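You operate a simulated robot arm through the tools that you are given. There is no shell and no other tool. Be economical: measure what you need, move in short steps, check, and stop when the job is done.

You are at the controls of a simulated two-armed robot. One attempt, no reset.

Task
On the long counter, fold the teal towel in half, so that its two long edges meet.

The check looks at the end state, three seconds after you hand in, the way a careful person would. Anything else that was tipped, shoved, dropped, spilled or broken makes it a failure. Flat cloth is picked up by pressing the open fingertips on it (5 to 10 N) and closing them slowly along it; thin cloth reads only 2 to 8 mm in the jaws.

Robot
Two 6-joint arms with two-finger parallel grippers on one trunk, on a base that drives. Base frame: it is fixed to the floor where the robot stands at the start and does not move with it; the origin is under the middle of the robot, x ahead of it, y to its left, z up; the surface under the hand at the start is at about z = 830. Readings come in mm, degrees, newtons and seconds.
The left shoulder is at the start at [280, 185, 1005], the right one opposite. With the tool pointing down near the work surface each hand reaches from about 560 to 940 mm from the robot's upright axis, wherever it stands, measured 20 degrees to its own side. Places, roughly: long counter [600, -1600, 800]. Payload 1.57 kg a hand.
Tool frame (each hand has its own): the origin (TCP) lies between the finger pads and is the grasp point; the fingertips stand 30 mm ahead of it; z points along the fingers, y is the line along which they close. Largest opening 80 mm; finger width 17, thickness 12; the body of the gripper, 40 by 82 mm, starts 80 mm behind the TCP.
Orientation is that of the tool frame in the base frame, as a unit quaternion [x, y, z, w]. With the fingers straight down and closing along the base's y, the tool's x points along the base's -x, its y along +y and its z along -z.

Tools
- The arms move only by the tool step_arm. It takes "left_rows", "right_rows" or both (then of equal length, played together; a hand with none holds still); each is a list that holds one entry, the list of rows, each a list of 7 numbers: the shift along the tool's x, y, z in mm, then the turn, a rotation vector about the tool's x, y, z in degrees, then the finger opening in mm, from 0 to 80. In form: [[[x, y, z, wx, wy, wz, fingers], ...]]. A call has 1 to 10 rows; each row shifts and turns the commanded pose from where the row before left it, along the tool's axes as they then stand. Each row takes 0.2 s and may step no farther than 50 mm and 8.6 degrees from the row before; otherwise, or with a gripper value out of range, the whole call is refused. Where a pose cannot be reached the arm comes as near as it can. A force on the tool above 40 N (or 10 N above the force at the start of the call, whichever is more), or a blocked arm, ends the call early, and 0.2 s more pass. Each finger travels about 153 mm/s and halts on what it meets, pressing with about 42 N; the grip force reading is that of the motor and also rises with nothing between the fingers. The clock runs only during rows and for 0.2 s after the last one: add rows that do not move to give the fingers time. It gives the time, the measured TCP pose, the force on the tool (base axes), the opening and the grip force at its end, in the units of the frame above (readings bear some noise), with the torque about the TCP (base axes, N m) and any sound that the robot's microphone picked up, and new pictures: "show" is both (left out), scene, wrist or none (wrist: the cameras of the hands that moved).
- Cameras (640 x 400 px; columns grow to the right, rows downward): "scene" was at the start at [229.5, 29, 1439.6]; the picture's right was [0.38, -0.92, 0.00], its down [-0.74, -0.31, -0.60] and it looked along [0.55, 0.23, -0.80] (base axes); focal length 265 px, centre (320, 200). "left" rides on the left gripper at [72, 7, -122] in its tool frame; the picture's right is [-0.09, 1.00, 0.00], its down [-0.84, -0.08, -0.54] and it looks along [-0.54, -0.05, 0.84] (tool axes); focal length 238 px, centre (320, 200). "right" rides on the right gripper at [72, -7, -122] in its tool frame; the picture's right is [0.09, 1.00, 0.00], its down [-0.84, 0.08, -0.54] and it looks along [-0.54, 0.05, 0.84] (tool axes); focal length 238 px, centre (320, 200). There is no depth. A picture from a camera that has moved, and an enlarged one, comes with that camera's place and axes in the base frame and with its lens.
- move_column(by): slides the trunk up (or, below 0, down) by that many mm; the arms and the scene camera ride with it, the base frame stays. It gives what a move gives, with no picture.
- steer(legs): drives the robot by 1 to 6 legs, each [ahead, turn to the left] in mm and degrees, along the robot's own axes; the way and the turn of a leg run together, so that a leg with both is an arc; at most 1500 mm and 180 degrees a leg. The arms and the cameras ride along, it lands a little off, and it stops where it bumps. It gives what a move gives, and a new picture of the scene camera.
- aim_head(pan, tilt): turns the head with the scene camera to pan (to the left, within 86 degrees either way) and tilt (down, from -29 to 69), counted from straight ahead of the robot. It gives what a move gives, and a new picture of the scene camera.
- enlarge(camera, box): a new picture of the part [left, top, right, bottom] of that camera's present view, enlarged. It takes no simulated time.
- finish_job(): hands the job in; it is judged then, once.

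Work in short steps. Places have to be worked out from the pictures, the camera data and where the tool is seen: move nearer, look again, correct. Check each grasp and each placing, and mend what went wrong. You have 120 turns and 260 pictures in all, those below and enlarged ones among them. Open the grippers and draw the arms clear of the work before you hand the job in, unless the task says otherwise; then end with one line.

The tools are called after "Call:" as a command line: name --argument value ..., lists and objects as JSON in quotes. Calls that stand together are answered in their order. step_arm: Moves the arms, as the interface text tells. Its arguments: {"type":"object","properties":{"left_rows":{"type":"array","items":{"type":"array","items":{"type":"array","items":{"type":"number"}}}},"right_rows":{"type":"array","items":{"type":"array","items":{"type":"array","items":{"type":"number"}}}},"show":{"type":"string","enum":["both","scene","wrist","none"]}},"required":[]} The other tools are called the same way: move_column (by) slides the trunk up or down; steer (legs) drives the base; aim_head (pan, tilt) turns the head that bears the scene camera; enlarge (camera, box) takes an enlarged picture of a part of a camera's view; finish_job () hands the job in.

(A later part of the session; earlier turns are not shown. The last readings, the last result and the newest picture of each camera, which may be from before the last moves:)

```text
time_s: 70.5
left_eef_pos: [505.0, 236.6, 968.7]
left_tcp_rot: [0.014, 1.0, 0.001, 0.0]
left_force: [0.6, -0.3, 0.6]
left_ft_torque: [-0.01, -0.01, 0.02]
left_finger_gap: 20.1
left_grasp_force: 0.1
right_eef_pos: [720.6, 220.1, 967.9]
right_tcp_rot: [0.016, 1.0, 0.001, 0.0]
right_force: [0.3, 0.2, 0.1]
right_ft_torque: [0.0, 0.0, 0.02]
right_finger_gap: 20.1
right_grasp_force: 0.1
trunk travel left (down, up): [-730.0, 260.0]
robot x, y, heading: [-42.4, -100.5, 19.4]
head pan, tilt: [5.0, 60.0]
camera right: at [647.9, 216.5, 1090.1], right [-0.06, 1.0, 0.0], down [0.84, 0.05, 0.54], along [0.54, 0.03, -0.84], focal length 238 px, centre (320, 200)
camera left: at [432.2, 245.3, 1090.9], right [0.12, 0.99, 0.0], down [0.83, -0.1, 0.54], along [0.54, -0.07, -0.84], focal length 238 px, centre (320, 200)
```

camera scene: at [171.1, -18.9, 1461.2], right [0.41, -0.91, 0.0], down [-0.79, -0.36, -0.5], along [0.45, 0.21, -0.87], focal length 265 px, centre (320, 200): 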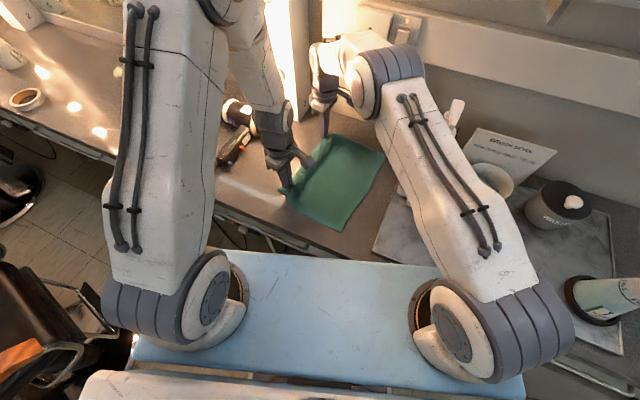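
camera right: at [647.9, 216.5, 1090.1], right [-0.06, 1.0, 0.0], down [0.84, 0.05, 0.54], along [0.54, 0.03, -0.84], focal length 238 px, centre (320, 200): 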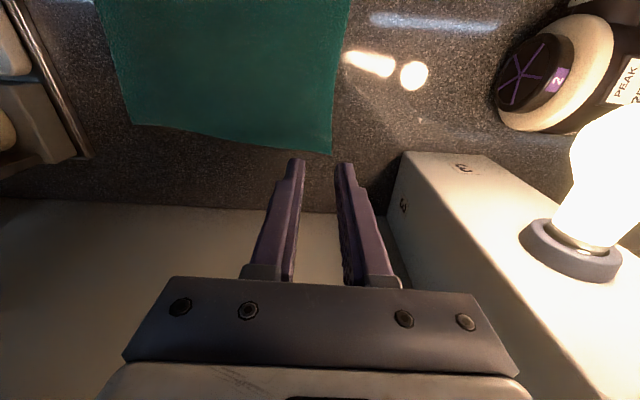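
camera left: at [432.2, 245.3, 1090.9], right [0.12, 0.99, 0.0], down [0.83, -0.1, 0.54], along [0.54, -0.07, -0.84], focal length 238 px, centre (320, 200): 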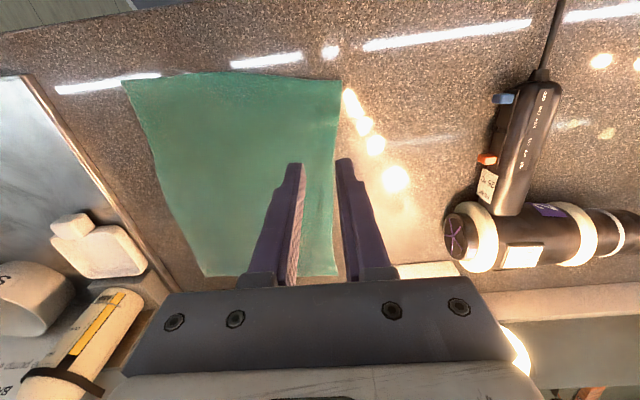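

I position the jaws so the outer finger stands just off the edge, tilt the hands 6° to bring the outer fingers lower, and go down to about 20 mm above.

Call:
step_arm --left_rows '[[[10.4, 17.2, 20, 0, 0, 0, 20], [0, 0, 40, 0, 0, 0, 20], [0, 0, 0, 6, 0, 0, 20], [0, 2.6, 25, 0, 0, 0, 20], [0, 0, 0, 0, 0, 0, 20]]]' --right_rows '[[[8.9, 13.7, 20, 0, 0, 0, 20], [0, 0, 40, 0, 0, 0, 20], [0, 0, 0, 6, 0, 0, 20], [0, 2.6, 25, 0, 0, 0, 20], [0, 0, 0, 0, 0, 0, 20]]]' --show "wrist"

```text
time_s: 71.7
left_eef_pos: [494.1, 255.2, 883.0]
left_tcp_rot: [0.014, 0.998, -0.053, -0.001]
left_force: [0.3, -0.1, -0.2]
left_ft_torque: [-0.03, 0.02, -0.01]
left_finger_gap: 19.9
left_grasp_force: 0.0
right_eef_pos: [712.2, 234.0, 884.5]
right_tcp_rot: [0.014, 0.999, -0.052, 0.0]
right_force: [-0.1, 0.5, -0.6]
right_ft_torque: [0.02, -0.03, 0.0]
right_finger_gap: 20.2
right_grasp_force: 0.0
trunk travel left (down, up): [-730.0, 260.0]
robot x, y, heading: [-38.1, -100.3, 19.5]
head pan, tilt: [5.0, 60.0]
camera right: at [640.6, 242.5, 1005.5], right [-0.06, 0.99, -0.1], down [0.84, 0.11, 0.53], along [0.54, -0.05, -0.84], focal length 238 px, centre (320, 200)
camera left: at [421.7, 276.6, 1003.9], right [0.12, 0.99, -0.1], down [0.84, -0.04, 0.55], along [0.54, -0.15, -0.83], focal length 238 px, centre (320, 200)
```

right: 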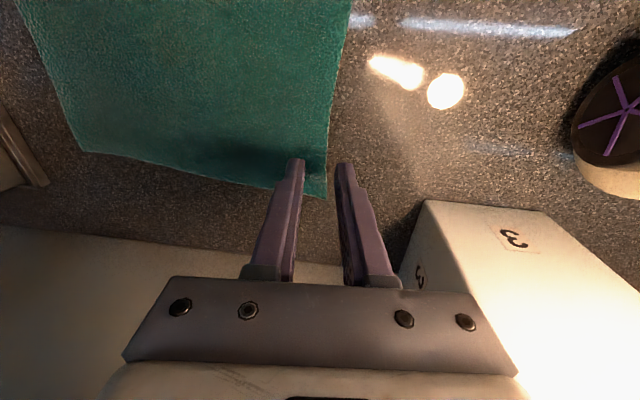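
left: 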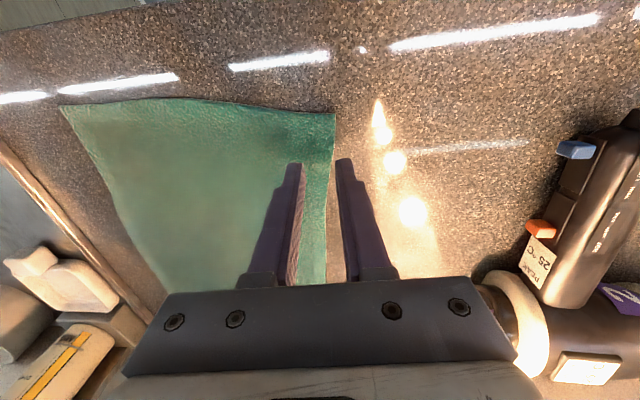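

The outer fingers stand a few mm off the edge, as wanted. I go down to near contact.

Call:
step_arm --left_rows '[[[0, 1, 10, 0, 0, 0, 20], [0, 1, 9, 0, 0, 0, 20], [0, 0.5, 5, 0, 0, 0, 20], [0, 0.2, 2, 0, 0, 0, 20], [0, 0, 0, 0, 0, 0, 20], [0, 0, 0, 0, 0, 0, 20]]]' --right_rows '[[[0, 1, 10, 0, 0, 0, 20], [0, 1, 10, 0, 0, 0, 20], [0, 0.5, 5, 0, 0, 0, 20], [0, 0.2, 2, 0, 0, 0, 20], [0, 0, 0, 0, 0, 0, 20], [0, 0, 0, 0, 0, 0, 20]]]' --show "none"

```text
time_s: 73.1
left_eef_pos: [493.8, 252.9, 857.8]
left_tcp_rot: [0.013, 0.999, -0.052, -0.001]
left_force: [-0.4, -0.4, 1.0]
left_ft_torque: [0.02, -0.01, 0.0]
left_finger_gap: 19.7
left_grasp_force: 0.0
right_eef_pos: [712.8, 233.9, 854.4]
right_tcp_rot: [0.014, 0.999, -0.053, -0.001]
right_force: [-0.1, -0.3, 0.4]
right_ft_torque: [0.01, -0.03, -0.01]
right_finger_gap: 20.1
right_grasp_force: 0.0
trunk travel left (down, up): [-730.0, 260.0]
robot x, y, heading: [-40.5, -100.8, 19.4]
head pan, tilt: [5.0, 60.0]
```

Call:
step_arm --left_rows '[[[0, 0.1, 1.5, 0, 0, 0, 20], [0, 0.1, 1, 0, 0, 0, 20], [0, 0, 0, 0, 0, 0, 20], [0, 0, 0, 0, 0, 0, 20]]]' --right_rows '[[[0, 0.1, 1, 0, 0, 0, 20], [0, 0.1, 0.7, 0, 0, 0, 20], [0, 0, 0, 0, 0, 0, 20], [0, 0, 0, 0, 0, 0, 20]]]' --show "none"

```text
time_s: 74.1
left_eef_pos: [494.6, 253.0, 855.4]
left_tcp_rot: [0.013, 0.999, -0.052, -0.001]
left_force: [0.6, 0.0, -0.2]
left_ft_torque: [-0.02, 0.01, -0.03]
left_finger_gap: 20.0
left_grasp_force: 0.1
right_eef_pos: [712.0, 232.6, 853.4]
right_tcp_rot: [0.015, 0.999, -0.052, -0.001]
right_force: [-0.6, 0.0, 0.1]
right_ft_torque: [-0.04, 0.01, 0.0]
right_finger_gap: 19.9
right_grasp_force: 0.0
trunk travel left (down, up): [-730.0, 260.0]
robot x, y, heading: [-40.0, -98.7, 19.8]
head pan, tilt: [5.0, 60.0]
```

Call:
step_arm --left_rows '[[[0, 0.1, 1, 0, 0, 0, 20], [0, 0.1, 1, 0, 0, 0, 20], [0, 0, 0, 0, 0, 0, 20], [0, 0, 0, 0, 0, 0, 20]]]' --right_rows '[[[0, 0.1, 1, 0, 0, 0, 20], [0, 0, 0, 0, 0, 0, 20], [0, 0, 0, 0, 0, 0, 20], [0, 0, 0, 0, 0, 0, 20]]]' --show "wrist"

```text
time_s: 75.1
left_eef_pos: [493.6, 253.4, 853.5]
left_tcp_rot: [0.013, 0.999, -0.052, -0.001]
left_force: [-0.4, 0.2, 4.4]
left_ft_torque: [0.02, 0.06, -0.01]
left_finger_gap: 19.7
left_grasp_force: 0.1
right_eef_pos: [712.8, 233.6, 852.5]
right_tcp_rot: [0.014, 0.999, -0.052, -0.001]
right_force: [0.0, 0.0, -0.3]
right_ft_torque: [0.01, -0.02, 0.0]
right_finger_gap: 20.0
right_grasp_force: 0.3
trunk travel left (down, up): [-730.0, 260.0]
robot x, y, heading: [-43.9, -102.1, 19.3]
head pan, tilt: [5.0, 60.0]
camera right: at [640.0, 242.5, 975.0], right [-0.06, 0.99, -0.1], down [0.84, 0.11, 0.53], along [0.54, -0.05, -0.84], focal length 238 px, centre (320, 200)
camera left: at [421.3, 275.0, 974.0], right [0.12, 0.99, -0.1], down [0.84, -0.04, 0.55], along [0.54, -0.15, -0.83], focal length 238 px, centre (320, 200)
```

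right: 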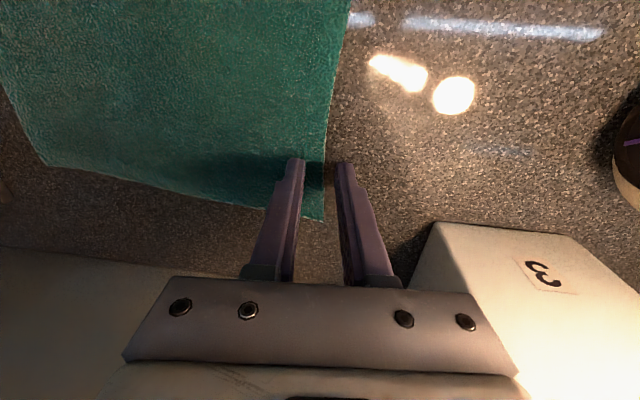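
left: 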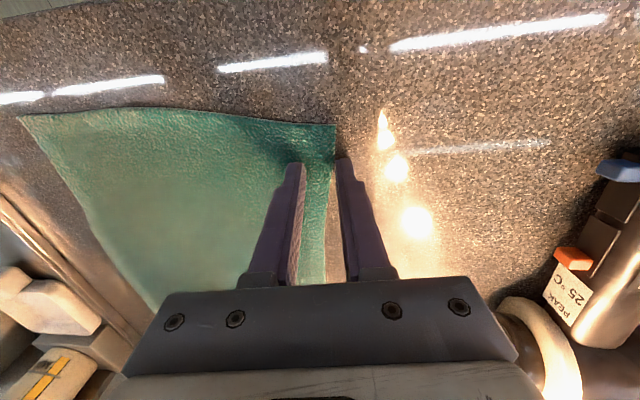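

Left touches (4 N); the right needs about 1–2 mm more.

Call:
step_arm --left_rows '[[[0, 0, 0.2, 0, 0, 0, 20], [0, 0, 0, 0, 0, 0, 20], [0, 0, 0, 0, 0, 0, 20], [0, 0, 0, 0, 0, 0, 20]]]' --right_rows '[[[0, 0.1, 1, 0, 0, 0, 20], [0, 0, 0.4, 0, 0, 0, 20], [0, 0, 0, 0, 0, 0, 20], [0, 0, 0, 0, 0, 0, 20]]]' --show "none"

```text
time_s: 76.1
left_eef_pos: [494.7, 252.7, 852.6]
left_tcp_rot: [0.013, 0.999, -0.052, 0.0]
left_force: [-0.7, -0.5, 4.1]
left_ft_torque: [-0.02, 0.03, 0.0]
left_finger_gap: 19.4
left_grasp_force: 0.0
right_eef_pos: [712.2, 233.2, 851.9]
right_tcp_rot: [0.014, 0.999, -0.053, 0.0]
right_force: [-0.4, -0.6, 5.6]
right_ft_torque: [0.05, 0.0, -0.02]
right_finger_gap: 19.9
right_grasp_force: 0.1
trunk travel left (down, up): [-730.0, 260.0]
robot x, y, heading: [-41.2, -105.1, 19.5]
head pan, tilt: [5.0, 60.0]
```

Both in contact. I add 0.5 mm and close slowly to 8 mm, then look.

Call:
step_arm --left_rows '[[[0, 0, 0.5, 0, 0, 0, 20], [0, 0, 0, 0, 0, 0, 18], [0, 0, 0, 0, 0, 0, 16], [0, 0, 0, 0, 0, 0, 14], [0, 0, 0, 0, 0, 0, 12], [0, 0, 0, 0, 0, 0, 10], [0, 0, 0, 0, 0, 0, 8], [0, 0, 0, 0, 0, 0, 8]]]' --right_rows '[[[0, 0, 0.5, 0, 0, 0, 20], [0, 0, 0, 0, 0, 0, 18], [0, 0, 0, 0, 0, 0, 16], [0, 0, 0, 0, 0, 0, 14], [0, 0, 0, 0, 0, 0, 12], [0, 0, 0, 0, 0, 0, 10], [0, 0, 0, 0, 0, 0, 8], [0, 0, 0, 0, 0, 0, 8]]]' --show "wrist"

Call:
enlarge --camera "left" --box '[250, 100, 410, 220]'

Call:
enlarge --camera "right" --box '[240, 110, 400, 230]'

```text
time_s: 77.9
left_eef_pos: [493.8, 253.3, 853.0]
left_tcp_rot: [0.012, 0.999, -0.053, -0.001]
left_force: [-0.4, 1.0, 3.3]
left_ft_torque: [0.0, 0.03, 0.02]
left_finger_gap: 8.2
left_grasp_force: 0.1
right_eef_pos: [710.8, 232.7, 851.2]
right_tcp_rot: [0.015, 0.999, -0.052, -0.001]
right_force: [-0.9, 0.1, 15.3]
right_ft_torque: [-0.17, -0.02, -0.01]
right_finger_gap: 10.0
right_grasp_force: 1.4
trunk travel left (down, up): [-730.0, 260.0]
robot x, y, heading: [-40.4, -103.6, 19.5]
head pan, tilt: [5.0, 60.0]
camera right: at [639.3, 242.1, 973.6], right [-0.06, 0.99, -0.1], down [0.84, 0.11, 0.53], along [0.54, -0.05, -0.84], focal length 238 px, centre (320, 200)
camera left: at [421.2, 275.3, 973.4], right [0.12, 0.99, -0.1], down [0.84, -0.04, 0.55], along [0.54, -0.15, -0.83], focal length 238 px, centre (320, 200)
```

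right: 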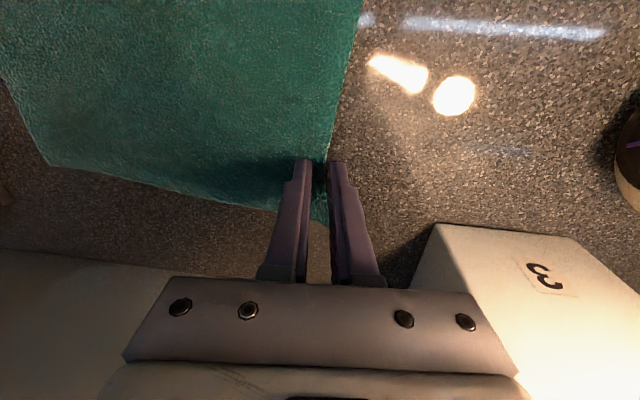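
left: 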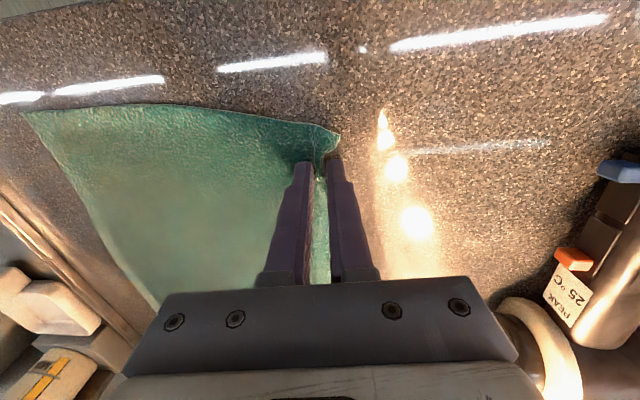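

```text
3.33 times, centred on (330, 160) of left
camera zoom: at [421.2, 275.3, 973.4], right [0.12, 0.99, -0.1], down [0.84, -0.04, 0.55], along [0.54, -0.15, -0.83], focal length 794 px, centre (287, 333)
```

zoom: 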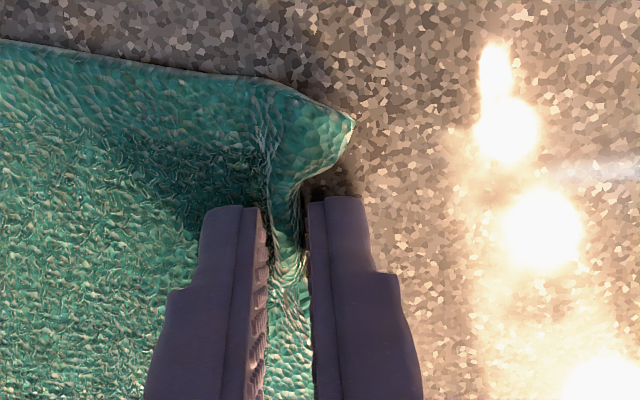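

```text
3.33 times, centred on (320, 170) of right
camera zoom: at [639.3, 242.1, 973.6], right [-0.06, 0.99, -0.1], down [0.84, 0.11, 0.53], along [0.54, -0.05, -0.84], focal length 794 px, centre (320, 300)
```

zoom: 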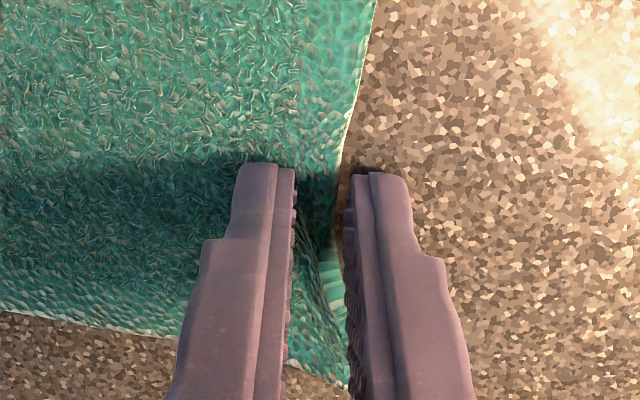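

The edge is buckling up into both jaws, as wanted. I ease the right a little and finish closing slowly.

Call:
step_arm --left_rows '[[[0, 0, 0.1, 0, 0, 0, 8], [0, 0, 0, 0, 0, 0, 6], [0, 0, 0, 0, 0, 0, 5], [0, 0, 0, 0, 0, 0, 4], [0, 0, 0, 0, 0, 0, 3], [0, 0, 0, 0, 0, 0, 2], [0, 0, 0, 0, 0, 0, 0], [0, 0, 0, 0, 0, 0, 0], [0, 0, 0, 0, 0, 0, 0]]]' --right_rows '[[[0, 0, -0.5, 0, 0, 0, 8], [0, 0, 0, 0, 0, 0, 6], [0, 0, 0, 0, 0, 0, 5], [0, 0, 0, 0, 0, 0, 4], [0, 0, 0, 0, 0, 0, 3], [0, 0, 0, 0, 0, 0, 2], [0, 0, 0, 0, 0, 0, 0], [0, 0, 0, 0, 0, 0, 0], [0, 0, 0, 0, 0, 0, 0]]]' --show "wrist"

```text
time_s: 79.9
left_eef_pos: [493.3, 253.0, 852.9]
left_tcp_rot: [0.013, 0.999, -0.051, -0.001]
left_force: [0.2, -0.1, 0.9]
left_ft_torque: [0.01, 0.03, 0.0]
left_finger_gap: 3.7
left_grasp_force: 25.1
right_eef_pos: [710.8, 233.6, 853.2]
right_tcp_rot: [0.015, 0.999, -0.052, -0.001]
right_force: [-0.3, -4.5, 18.7]
right_ft_torque: [-0.21, -0.07, 0.03]
right_finger_gap: 4.2
right_grasp_force: 24.4
trunk travel left (down, up): [-730.0, 260.0]
robot x, y, heading: [-40.3, -100.3, 19.7]
head pan, tilt: [5.0, 60.0]
camera right: at [639.2, 242.3, 974.3], right [-0.06, 0.99, -0.1], down [0.84, 0.11, 0.53], along [0.54, -0.05, -0.84], focal length 238 px, centre (320, 200)
camera left: at [421.3, 275.3, 973.7], right [0.12, 0.99, -0.1], down [0.84, -0.04, 0.55], along [0.54, -0.15, -0.83], focal length 238 px, centre (320, 200)
```

right: 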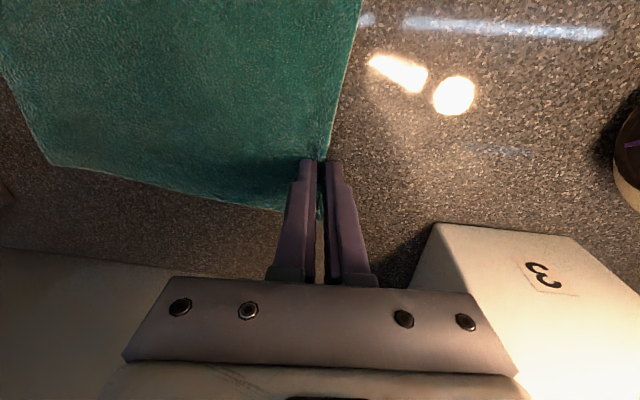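
left: 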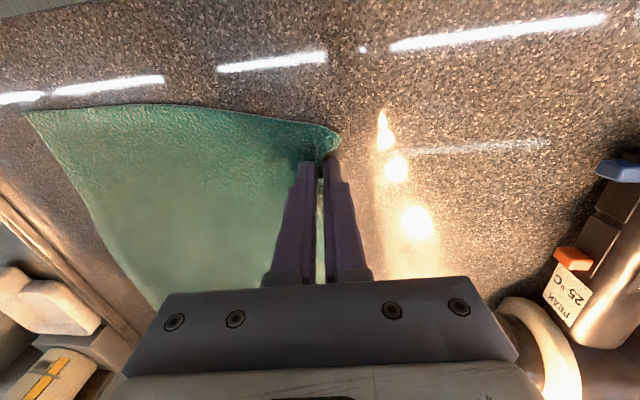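

Both jaws read about 4 mm at full grip. I lift 40 mm gently to check both hold and how the edge sits.

Call:
step_arm --left_rows '[[[0, -0.5, -5, 0, 0, 0, 0], [0, -1, -10, 0, 0, 0, 0], [0, -2, -10, 0, 0, 0, 0], [0, -3, -10, 0, 0, 0, 0], [0, -4, -5, 0, 0, 0, 0], [0, 0, 0, 0, 0, 0, 0]]]' --right_rows '[[[0, -0.5, -5, 0, 0, 0, 0], [0, -1, -10, 0, 0, 0, 0], [0, -2, -10, 0, 0, 0, 0], [0, -3, -10, 0, 0, 0, 0], [0, -4, -5, 0, 0, 0, 0], [0, 0, 0, 0, 0, 0, 0]]]' --show "wrist"

Call:
enlarge --camera "left" --box '[220, 60, 420, 220]'

Call:
enlarge --camera "right" --box '[220, 60, 420, 220]'

```text
time_s: 81.3
left_eef_pos: [494.6, 249.3, 893.3]
left_tcp_rot: [0.013, 0.999, -0.052, 0.0]
left_force: [0.1, -0.2, -0.5]
left_ft_torque: [0.0, -0.02, 0.0]
left_finger_gap: 3.7
left_grasp_force: 24.8
right_eef_pos: [712.2, 227.1, 891.8]
right_tcp_rot: [0.014, 0.999, -0.052, 0.0]
right_force: [-1.2, 0.5, -0.6]
right_ft_torque: [0.03, 0.0, -0.04]
right_finger_gap: 2.5
right_grasp_force: 23.9
trunk travel left (down, up): [-730.0, 260.0]
robot x, y, heading: [-39.5, -96.9, 19.7]
head pan, tilt: [5.0, 60.0]
camera right: at [639.7, 235.9, 1014.2], right [-0.06, 0.99, -0.1], down [0.84, 0.11, 0.53], along [0.54, -0.05, -0.84], focal length 238 px, centre (320, 200)
camera left: at [421.9, 270.1, 1013.9], right [0.12, 0.99, -0.1], down [0.84, -0.04, 0.55], along [0.54, -0.15, -0.83], focal length 238 px, centre (320, 200)
```

right: 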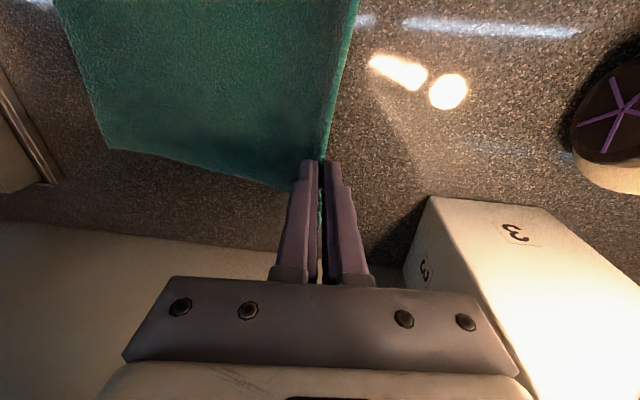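
left: 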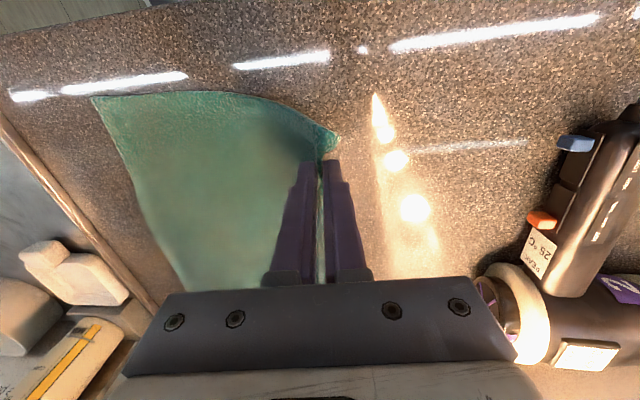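

```text
2.50 times, centred on (320, 140) of left
camera zoom: at [421.9, 270.1, 1013.9], right [0.12, 0.99, -0.1], down [0.84, -0.04, 0.55], along [0.54, -0.15, -0.83], focal length 596 px, centre (320, 350)
```

zoom: 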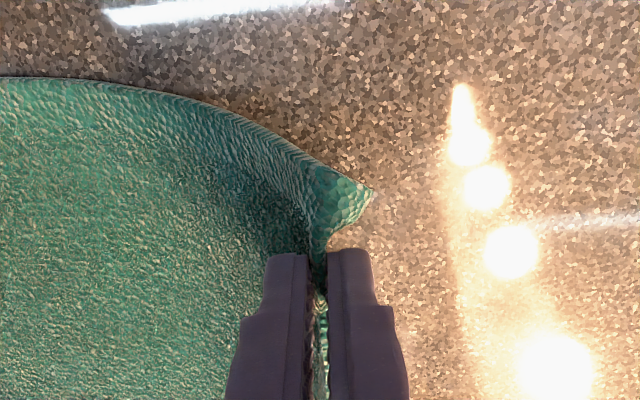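

```text
2.50 times, centred on (320, 140) of right
camera zoom: at [639.7, 235.9, 1014.2], right [-0.06, 0.99, -0.1], down [0.84, 0.11, 0.53], along [0.54, -0.05, -0.84], focal length 596 px, centre (320, 350)
```

zoom: 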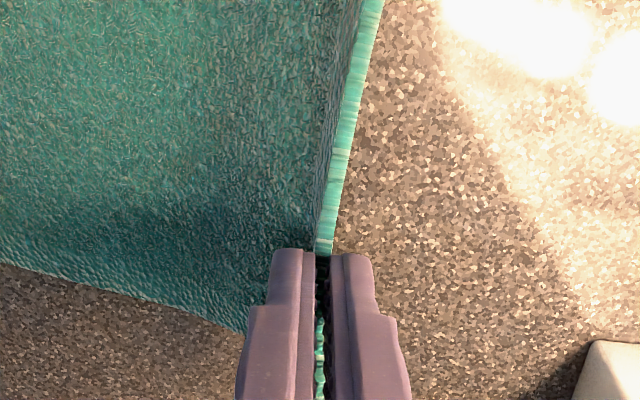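

Both hold the edge itself, edge upward in the jaws: the right kind of grip. I now fold in an arc around the centre line while leaning the hands so the edge will fall outward; first to just past the top.

Call:
step_arm --left_rows '[[[1, -17.1, -16.4, -2.6, 0, 0, 0], [1, -17.3, -14.1, -2.6, 0, 0, 0], [1, -21.5, -13.7, -2.6, 0, 0, 0], [1, -21.2, -8.6, -2.6, 0, 0, 0], [1, -21, -5.5, -2.6, 0, 0, 0], [1, -21.1, -2.4, -2.6, 0, 0, 0]]]' --right_rows '[[[1, -17.1, -16.4, -2.6, 0, 0, 0], [1, -17.3, -14.1, -2.6, 0, 0, 0], [1, -21.5, -13.7, -2.6, 0, 0, 0], [1, -21.2, -8.6, -2.6, 0, 0, 0], [1, -21, -5.5, -2.6, 0, 0, 0], [1, -21.1, -2.4, -2.6, 0, 0, 0]]]'

```text
time_s: 82.7
left_eef_pos: [483.6, 130.3, 951.4]
left_tcp_rot: [0.013, 0.996, 0.084, 0.001]
left_force: [0.4, 0.4, -1.0]
left_ft_torque: [-0.09, 0.02, 0.01]
left_finger_gap: 3.7
left_grasp_force: 24.6
right_eef_pos: [702.0, 110.1, 950.4]
right_tcp_rot: [0.013, 0.996, 0.084, 0.001]
right_force: [-0.8, 0.3, 0.1]
right_ft_torque: [-0.03, -0.02, 0.01]
right_finger_gap: 2.2
right_grasp_force: 24.1
trunk travel left (down, up): [-730.0, 260.0]
robot x, y, heading: [-44.9, -98.9, 19.5]
head pan, tilt: [5.0, 60.0]
camera scene: at [170.9, -18.7, 1461.2], right [0.42, -0.91, 0.0], down [-0.79, -0.36, -0.5], along [0.45, 0.21, -0.87], focal length 265 px, centre (320, 200)
camera right: at [629.2, 86.3, 1069.7], right [-0.06, 0.98, 0.17], down [0.84, -0.04, 0.55], along [0.54, 0.17, -0.82], focal length 238 px, centre (320, 200)
camera left: at [411.0, 118.9, 1073.8], right [0.12, 0.98, 0.17], down [0.83, -0.19, 0.52], along [0.54, 0.08, -0.84], focal length 238 px, centre (320, 200)
```

scene: 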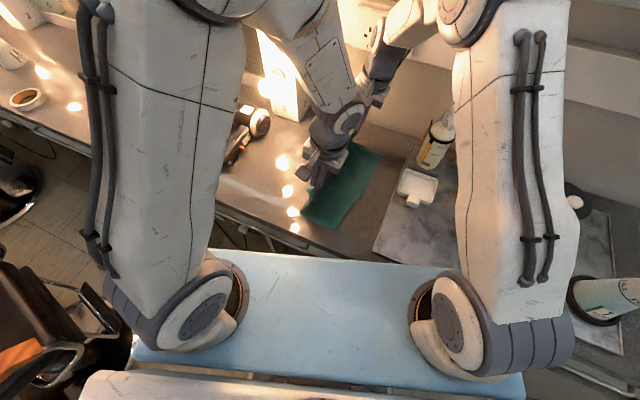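
right: 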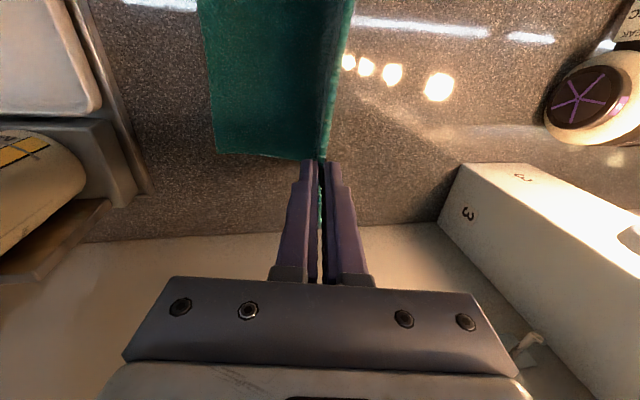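
left: 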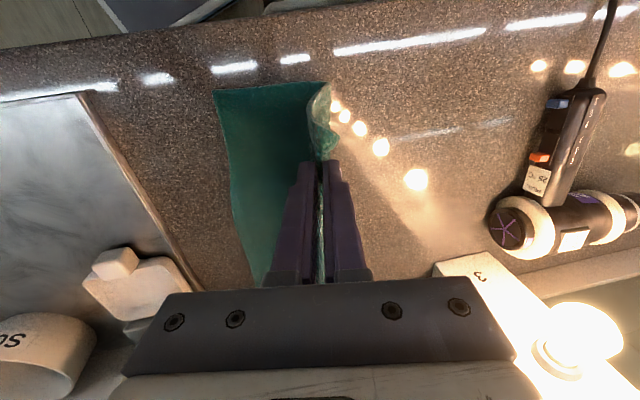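

The sheet stands vertical. I carry on down the right side to about 35 mm above, then look.

Call:
step_arm --left_rows '[[[1, -21.9, 1.6, -2.6, 0, 0, 0], [1, -22.9, 4.6, -2.6, 0, 0, 0], [1, -24.5, 9.5, -2.6, 0, 0, 0], [1, -20.5, 10.7, -2.6, 0, 0, 0], [0.6, -16.5, 13.1, 0, 0, 0, 0], [0, 0, 0, 0, 0, 0, 0]]]' --right_rows '[[[1, -21.9, 1.6, -2.6, 0, 0, 0], [1, -22.9, 4.6, -2.6, 0, 0, 0], [1, -24.5, 9.5, -2.6, 0, 0, 0], [1, -20.5, 10.7, -2.6, 0, 0, 0], [0.6, -16.5, 13.1, 0, 0, 0, 0], [0, 0, 0, 0, 0, 0, 0]]]'

```text
time_s: 84.1
left_eef_pos: [478.0, 38.4, 887.0]
left_tcp_rot: [0.013, 0.985, 0.174, 0.002]
left_force: [0.3, -0.1, -0.1]
left_ft_torque: [-0.07, 0.0, 0.03]
left_finger_gap: 4.0
left_grasp_force: 24.7
right_eef_pos: [695.6, 18.9, 888.2]
right_tcp_rot: [0.014, 0.985, 0.173, 0.002]
right_force: [0.0, 0.4, 0.3]
right_ft_torque: [-0.07, -0.03, -0.04]
right_finger_gap: 2.5
right_grasp_force: 24.2
trunk travel left (down, up): [-730.0, 260.0]
robot x, y, heading: [-41.3, -99.7, 19.4]
head pan, tilt: [5.0, 60.0]
camera scene: at [171.1, -19.2, 1461.2], right [0.41, -0.91, 0.0], down [-0.79, -0.36, -0.5], along [0.45, 0.21, -0.87], focal length 265 px, centre (320, 200)
camera right: at [621.7, -26.2, 999.8], right [-0.07, 0.94, 0.34], down [0.83, -0.14, 0.54], along [0.55, 0.32, -0.77], focal length 238 px, centre (320, 200)
camera left: at [403.9, 4.9, 1005.2], right [0.12, 0.93, 0.34], down [0.83, -0.28, 0.48], along [0.55, 0.23, -0.81], focal length 238 px, centre (320, 200)
```

scene: 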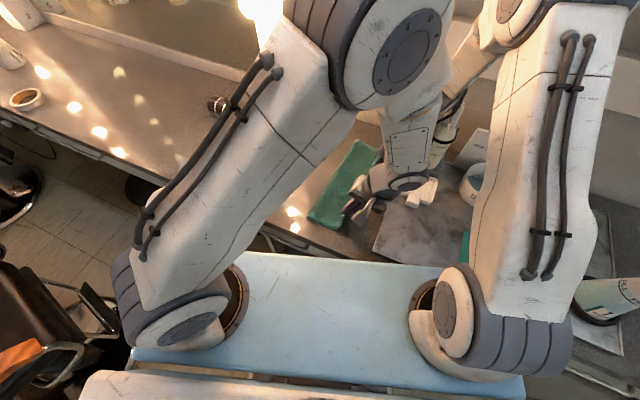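
right: 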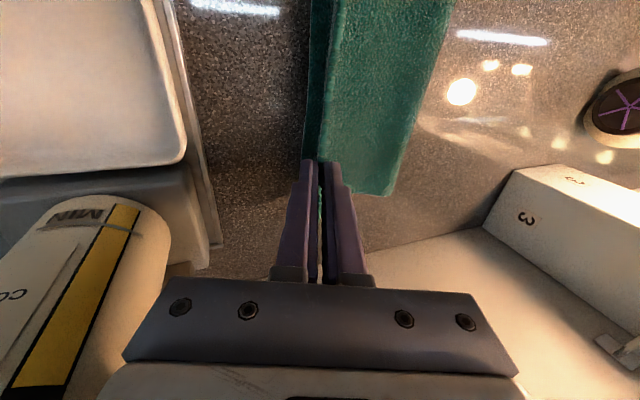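
left: 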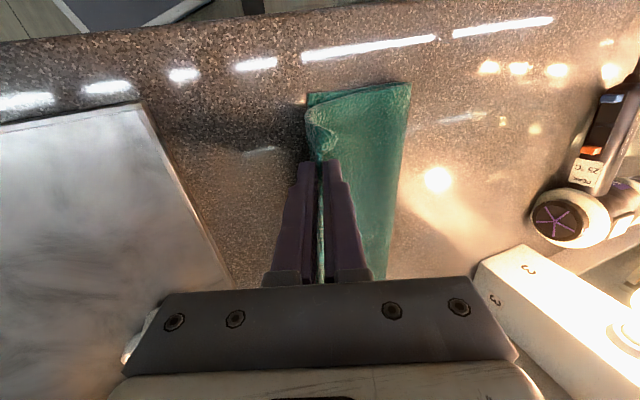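

It lies over well. I lower the last 29 mm so that the edge ends on the lower layer's right edge.

Call:
step_arm --left_rows '[[[0.2, -5.3, 8.7, 0, 0, 0, 0], [0.2, -5.3, 8.7, 0, 0, 0, 0], [0, -4, 8.1, 0, 0, 0, 0], [0, 0, 0, 0, 0, 0, 0]]]' --right_rows '[[[0.2, -5.3, 8.7, 0, 0, 0, 0], [0.2, -5.3, 8.7, 0, 0, 0, 0], [0, -4, 8.1, 0, 0, 0, 0], [0, 0, 0, 0, 0, 0, 0]]]' --show "wrist"

Call:
enlarge --camera "left" --box '[230, 40, 450, 210]'

Call:
enlarge --camera "right" --box '[230, 20, 450, 220]'

```text
time_s: 85.1
left_eef_pos: [476.3, 33.9, 857.9]
left_tcp_rot: [0.014, 0.985, 0.174, 0.003]
left_force: [0.2, -0.4, 1.0]
left_ft_torque: [-0.02, -0.05, 0.0]
left_finger_gap: 3.7
left_grasp_force: 24.4
right_eef_pos: [695.6, 14.6, 860.1]
right_tcp_rot: [0.014, 0.985, 0.174, 0.003]
right_force: [-0.6, 0.5, 5.0]
right_ft_torque: [0.0, 0.02, 0.04]
right_finger_gap: 2.9
right_grasp_force: 23.7
trunk travel left (down, up): [-730.0, 260.0]
robot x, y, heading: [-34.0, -99.9, 19.5]
head pan, tilt: [5.0, 60.0]
camera right: at [620.3, -31.1, 970.8], right [-0.07, 0.94, 0.34], down [0.83, -0.14, 0.54], along [0.55, 0.32, -0.77], focal length 238 px, centre (320, 200)
camera left: at [403.4, 1.3, 975.4], right [0.12, 0.93, 0.34], down [0.83, -0.28, 0.48], along [0.55, 0.23, -0.81], focal length 238 px, centre (320, 200)
```

right: 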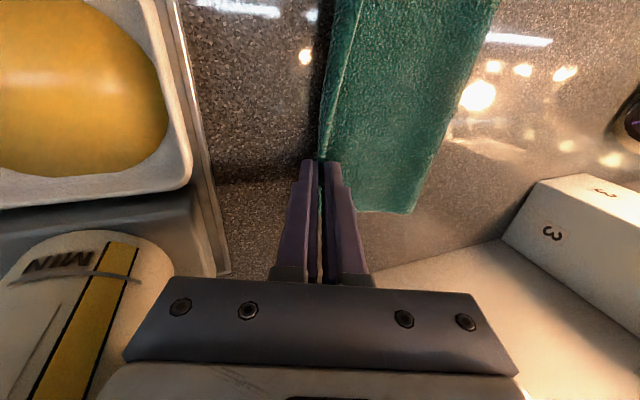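
left: 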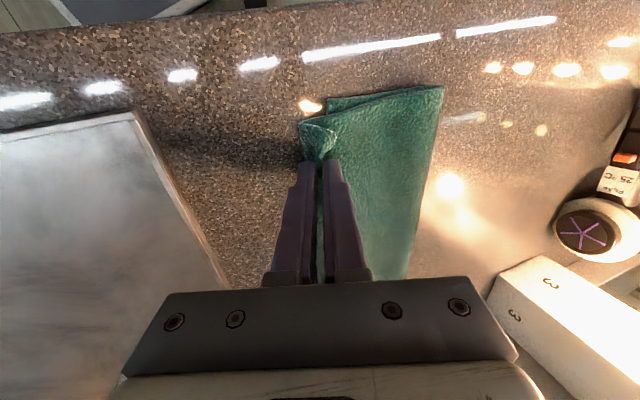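

```text
2.35 times, centred on (340, 125) of left
camera zoom: at [403.4, 1.3, 975.4], right [0.12, 0.93, 0.34], down [0.83, -0.28, 0.48], along [0.55, 0.23, -0.81], focal length 561 px, centre (273, 376)
```

zoom: 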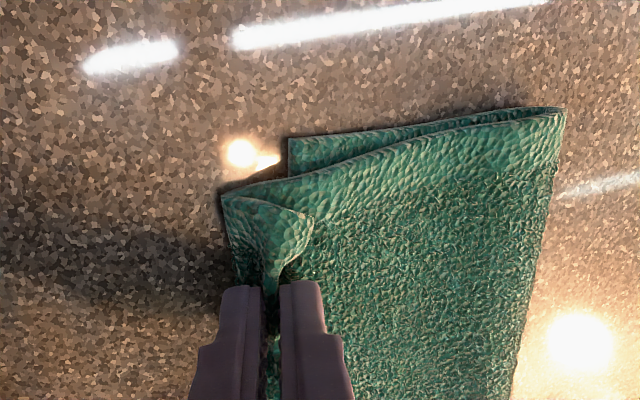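

```text
2.00 times, centred on (340, 120) of right
camera zoom: at [620.3, -31.1, 970.8], right [-0.07, 0.94, 0.34], down [0.83, -0.14, 0.54], along [0.55, 0.32, -0.77], focal length 477 px, centre (280, 360)
```

zoom: 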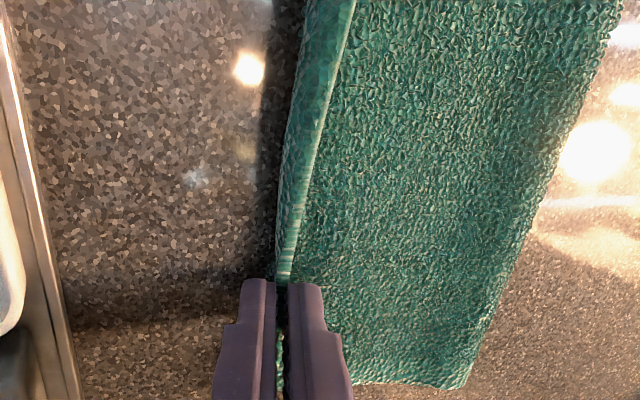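

At the near end the lower layer's corner shows at y≈58 while the top is at ≈38, so the lower layer was drawn a bit left there. I check with the scene camera before correcting.

Call:
aim_head --pan 5 --tilt 50

Call:
enlarge --camera "scene" --box '[270, 180, 430, 310]'

```text
time_s: 85.8
left_eef_pos: [476.9, 34.8, 858.5]
left_tcp_rot: [0.012, 0.985, 0.174, 0.003]
left_force: [0.8, -1.0, 2.2]
left_ft_torque: [-0.03, -0.06, 0.0]
left_finger_gap: 3.9
left_grasp_force: 25.2
right_eef_pos: [694.4, 14.4, 858.9]
right_tcp_rot: [0.014, 0.985, 0.173, 0.002]
right_force: [0.3, 0.8, 5.0]
right_ft_torque: [0.09, 0.03, -0.02]
right_finger_gap: 2.4
right_grasp_force: 23.7
trunk travel left (down, up): [-730.0, 260.0]
robot x, y, heading: [-44.0, -103.7, 19.4]
head pan, tilt: [5.0, 50.0]
camera scene: at [179.9, -14.7, 1473.8], right [0.41, -0.91, 0.0], down [-0.7, -0.32, -0.64], along [0.58, 0.27, -0.77], focal length 265 px, centre (320, 200)
```

scene: 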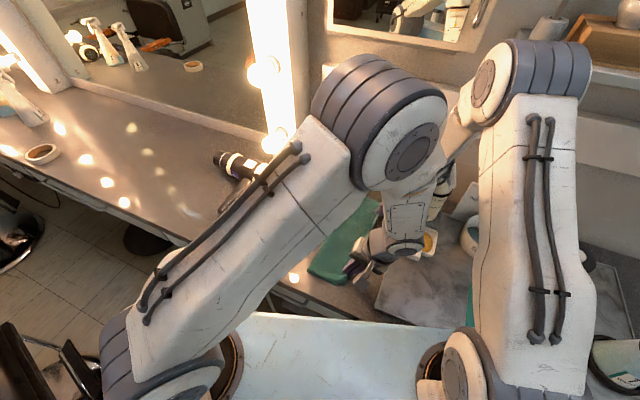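

```text
3.08 times, centred on (350, 245) of scene
camera zoom: at [179.9, -14.7, 1473.8], right [0.41, -0.91, 0.0], down [-0.7, -0.32, -0.64], along [0.58, 0.27, -0.77], focal length 816 px, centre (228, 62)
```

zoom: 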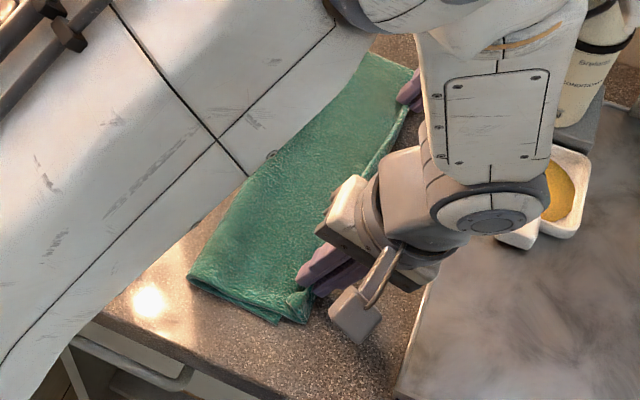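

From the previous views the lower edge runs about (436,58), (605,31), (678,29). I lift slightly and shift the top edge left by 12 mm (near) and 6 mm (far), and 5 mm toward me, then set down.

Call:
step_arm --left_rows '[[[0, 2, -5.6, 0, 0, 0, 0], [0, 2.1, -5.7, 0, 0, 0, 0], [3, 5.6, 2, 0, 0, 0, 0], [2, 5.7, 2.1, 0, 0, 0, 0], [0, -2, 5.6, 0, 0, 0, 0], [0, -2.1, 5.7, 0, 0, 0, 0], [0, 0, 0, 0, 0, 0, 0]]]' --right_rows '[[[0, 2, -5.6, 0, 0, 0, 0], [0, 2.1, -5.7, 0, 0, 0, 0], [3, 2.8, 1, 0, 0, 0, 0], [2, 2.8, 1.05, 0, 0, 0, 0], [0, -2, 5.6, 0, 0, 0, 0], [0, -2.1, 5.7, 0, 0, 0, 0], [0, 0, 0, 0, 0, 0, 0]]]' --show "wrist"

Call:
enlarge --camera "left" --box '[230, 40, 450, 210]'

```text
time_s: 87.4
left_eef_pos: [472.1, 46.4, 857.8]
left_tcp_rot: [0.012, 0.985, 0.174, 0.003]
left_force: [1.4, 0.1, 1.5]
left_ft_torque: [-0.04, -0.01, -0.01]
left_finger_gap: 3.7
left_grasp_force: 24.6
right_eef_pos: [689.9, 20.8, 858.9]
right_tcp_rot: [0.014, 0.985, 0.174, 0.003]
right_force: [-0.6, -1.0, 4.1]
right_ft_torque: [0.02, 0.03, 0.02]
right_finger_gap: 2.6
right_grasp_force: 24.0
trunk travel left (down, up): [-730.0, 260.0]
robot x, y, heading: [-45.5, -97.5, 19.3]
head pan, tilt: [5.0, 50.0]
camera right: at [616.5, -24.5, 970.7], right [-0.07, 0.94, 0.34], down [0.83, -0.14, 0.54], along [0.55, 0.32, -0.77], focal length 238 px, centre (320, 200)
camera left: at [399.0, 13.3, 975.0], right [0.12, 0.93, 0.34], down [0.83, -0.28, 0.48], along [0.55, 0.23, -0.81], focal length 238 px, centre (320, 200)
```

right: 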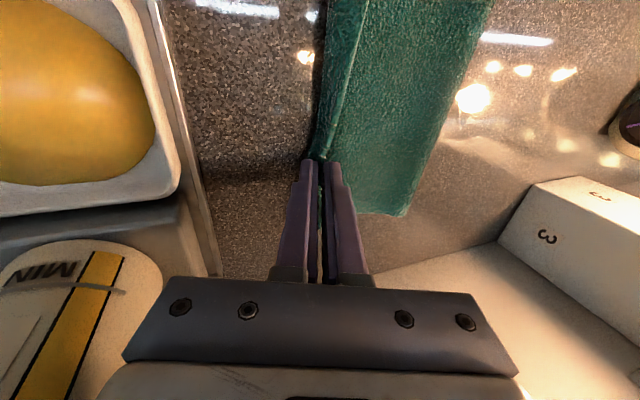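
left: 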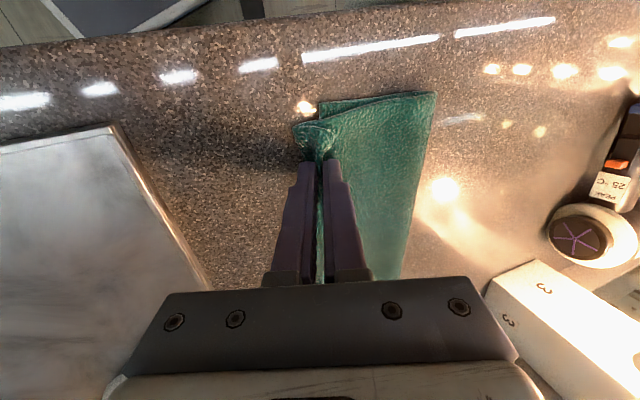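

```text
2.35 times, centred on (340, 125) of left
camera zoom: at [399.0, 13.3, 975.0], right [0.12, 0.93, 0.34], down [0.83, -0.28, 0.48], along [0.55, 0.23, -0.81], focal length 561 px, centre (273, 376)
```

zoom: 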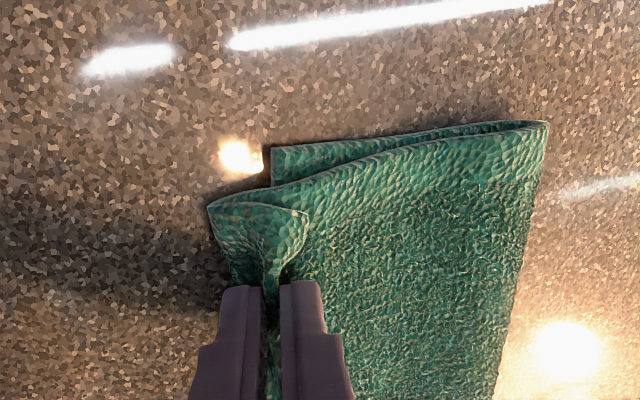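

The lower layer seems to be dragged along near the left hand. I lift both 35 mm straight up to see the lower layer's true edge.

Call:
step_arm --left_rows '[[[0, 4.1, -11.3, 0, 0, 0, 0], [0, 4.1, -11.3, 0, 0, 0, 0], [0, 4.1, -11.3, 0, 0, 0, 0], [0, 0, 0, 0, 0, 0, 0]]]' --right_rows '[[[0, 4.1, -11.3, 0, 0, 0, 0], [0, 4.1, -11.3, 0, 0, 0, 0], [0, 4.1, -11.3, 0, 0, 0, 0], [0, 0, 0, 0, 0, 0, 0]]]' --show "wrist"

Call:
enlarge --camera "left" --box '[230, 40, 450, 210]'

Call:
enlarge --camera "right" --box '[240, 0, 500, 230]'

```text
time_s: 88.4
left_eef_pos: [471.6, 48.3, 894.1]
left_tcp_rot: [0.013, 0.985, 0.173, 0.003]
left_force: [0.3, 0.0, -0.2]
left_ft_torque: [-0.07, -0.01, 0.0]
left_finger_gap: 3.8
left_grasp_force: 25.0
right_eef_pos: [688.8, 20.8, 894.1]
right_tcp_rot: [0.014, 0.985, 0.173, 0.002]
right_force: [0.0, -0.2, 0.5]
right_ft_torque: [-0.05, 0.05, -0.02]
right_finger_gap: 2.4
right_grasp_force: 23.8
trunk travel left (down, up): [-730.0, 260.0]
robot x, y, heading: [-43.8, -98.6, 19.6]
head pan, tilt: [5.0, 50.0]
camera right: at [615.5, -25.1, 1006.9], right [-0.07, 0.94, 0.34], down [0.83, -0.14, 0.54], along [0.55, 0.32, -0.77], focal length 238 px, centre (320, 200)
camera left: at [398.5, 14.1, 1011.5], right [0.12, 0.93, 0.34], down [0.83, -0.28, 0.48], along [0.55, 0.23, -0.81], focal length 238 px, centre (320, 200)
```

right: 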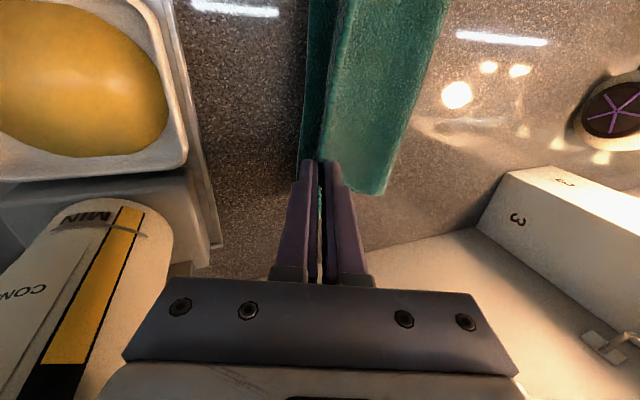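
left: 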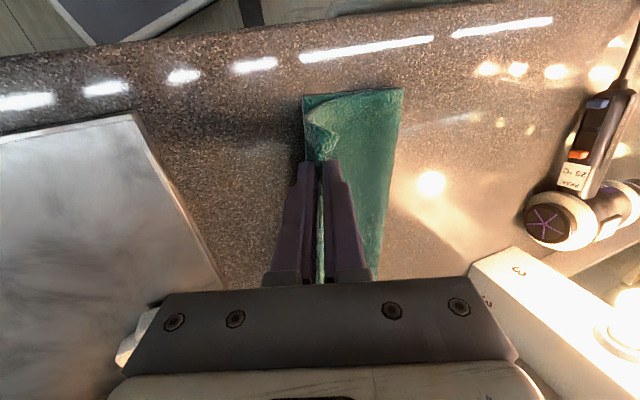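

```text
2.35 times, centred on (340, 125) of left
camera zoom: at [398.5, 14.1, 1011.5], right [0.12, 0.93, 0.34], down [0.83, -0.28, 0.48], along [0.55, 0.23, -0.81], focal length 561 px, centre (273, 376)
```

zoom: 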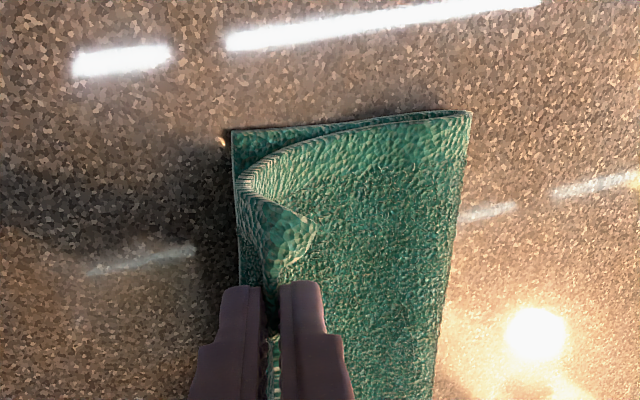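

```text
1.74 times, centred on (370, 115) of right
camera zoom: at [615.5, -25.1, 1006.9], right [-0.07, 0.94, 0.34], down [0.83, -0.14, 0.54], along [0.55, 0.32, -0.77], focal length 414 px, centre (233, 348)
```

zoom: 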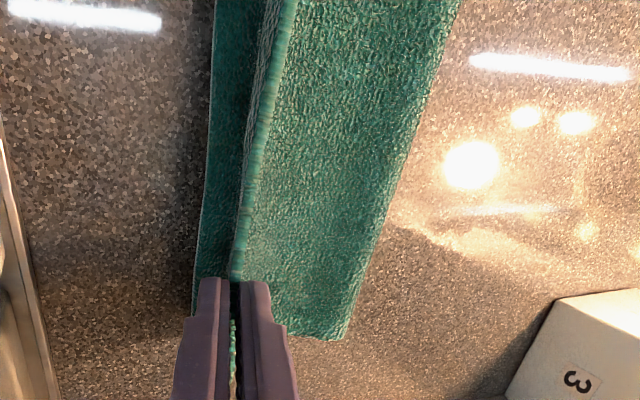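

Lifted, the lower edge reads (430,65), (473,60), (642,33), (713,27). So the top edge should land at about y 62 (near) and 31 (far); I shift left hand +7, right +3 and 5 mm toward me while up, then lower.

Call:
step_arm --left_rows '[[[5, 7, 2.5, 0, 0, 0, 0], [0, -4.1, 11.3, 0, 0, 0, 0], [0, -4.1, 11.3, 0, 0, 0, 0], [0, -4.1, 11.3, 0, 0, 0, 0], [0, 0, 0, 0, 0, 0, 0], [0, 0, 0, 0, 0, 0, 0]]]' --right_rows '[[[5, 2.8, 1, 0, 0, 0, 0], [0, -4.1, 11.3, 0, 0, 0, 0], [0, -4.1, 11.3, 0, 0, 0, 0], [0, -4.1, 11.3, 0, 0, 0, 0], [0, 0, 0, 0, 0, 0, 0], [0, 0, 0, 0, 0, 0, 0]]]' --show "wrist"

Call:
enlarge --camera "left" --box '[230, 40, 450, 210]'

```text
time_s: 89.8
left_eef_pos: [468.1, 53.6, 859.0]
left_tcp_rot: [0.013, 0.985, 0.174, 0.003]
left_force: [1.0, 0.3, 0.4]
left_ft_torque: [-0.03, -0.03, 0.01]
left_finger_gap: 3.8
left_grasp_force: 24.6
right_eef_pos: [684.0, 23.4, 857.5]
right_tcp_rot: [0.014, 0.985, 0.174, 0.003]
right_force: [-1.3, 0.4, 5.6]
right_ft_torque: [0.05, 0.09, 0.04]
right_finger_gap: 2.6
right_grasp_force: 24.2
trunk travel left (down, up): [-730.0, 260.0]
robot x, y, heading: [-40.3, -97.2, 19.6]
head pan, tilt: [5.0, 50.0]
camera right: at [610.9, -21.7, 970.0], right [-0.07, 0.94, 0.34], down [0.83, -0.14, 0.54], along [0.55, 0.32, -0.77], focal length 238 px, centre (320, 200)
camera left: at [394.2, 20.4, 975.5], right [0.12, 0.93, 0.34], down [0.83, -0.28, 0.48], along [0.55, 0.23, -0.81], focal length 238 px, centre (320, 200)
```

right: 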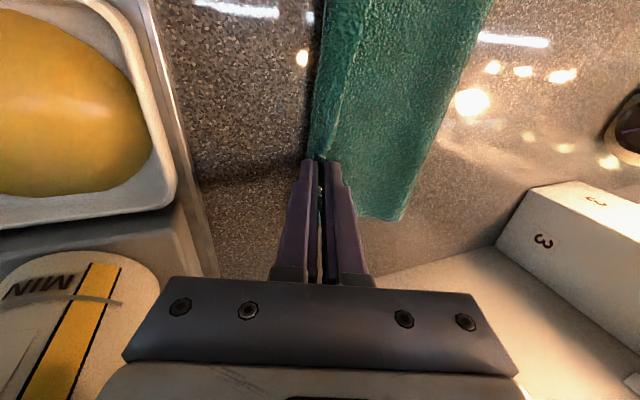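
left: 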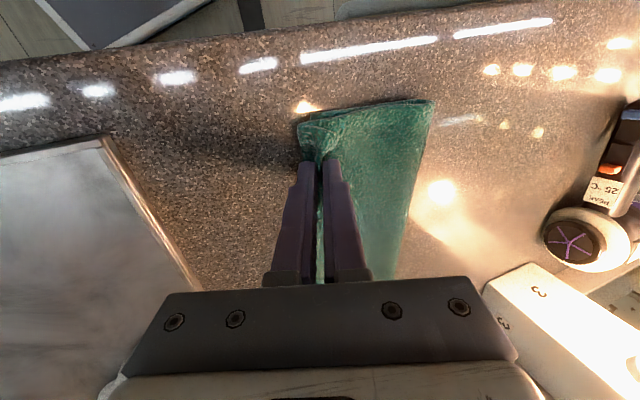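

```text
2.35 times, centred on (340, 125) of left
camera zoom: at [394.2, 20.4, 975.5], right [0.12, 0.93, 0.34], down [0.83, -0.28, 0.48], along [0.55, 0.23, -0.81], focal length 561 px, centre (273, 376)
```

zoom: 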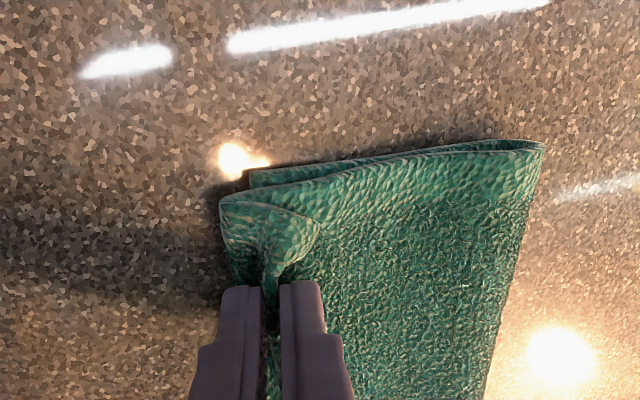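

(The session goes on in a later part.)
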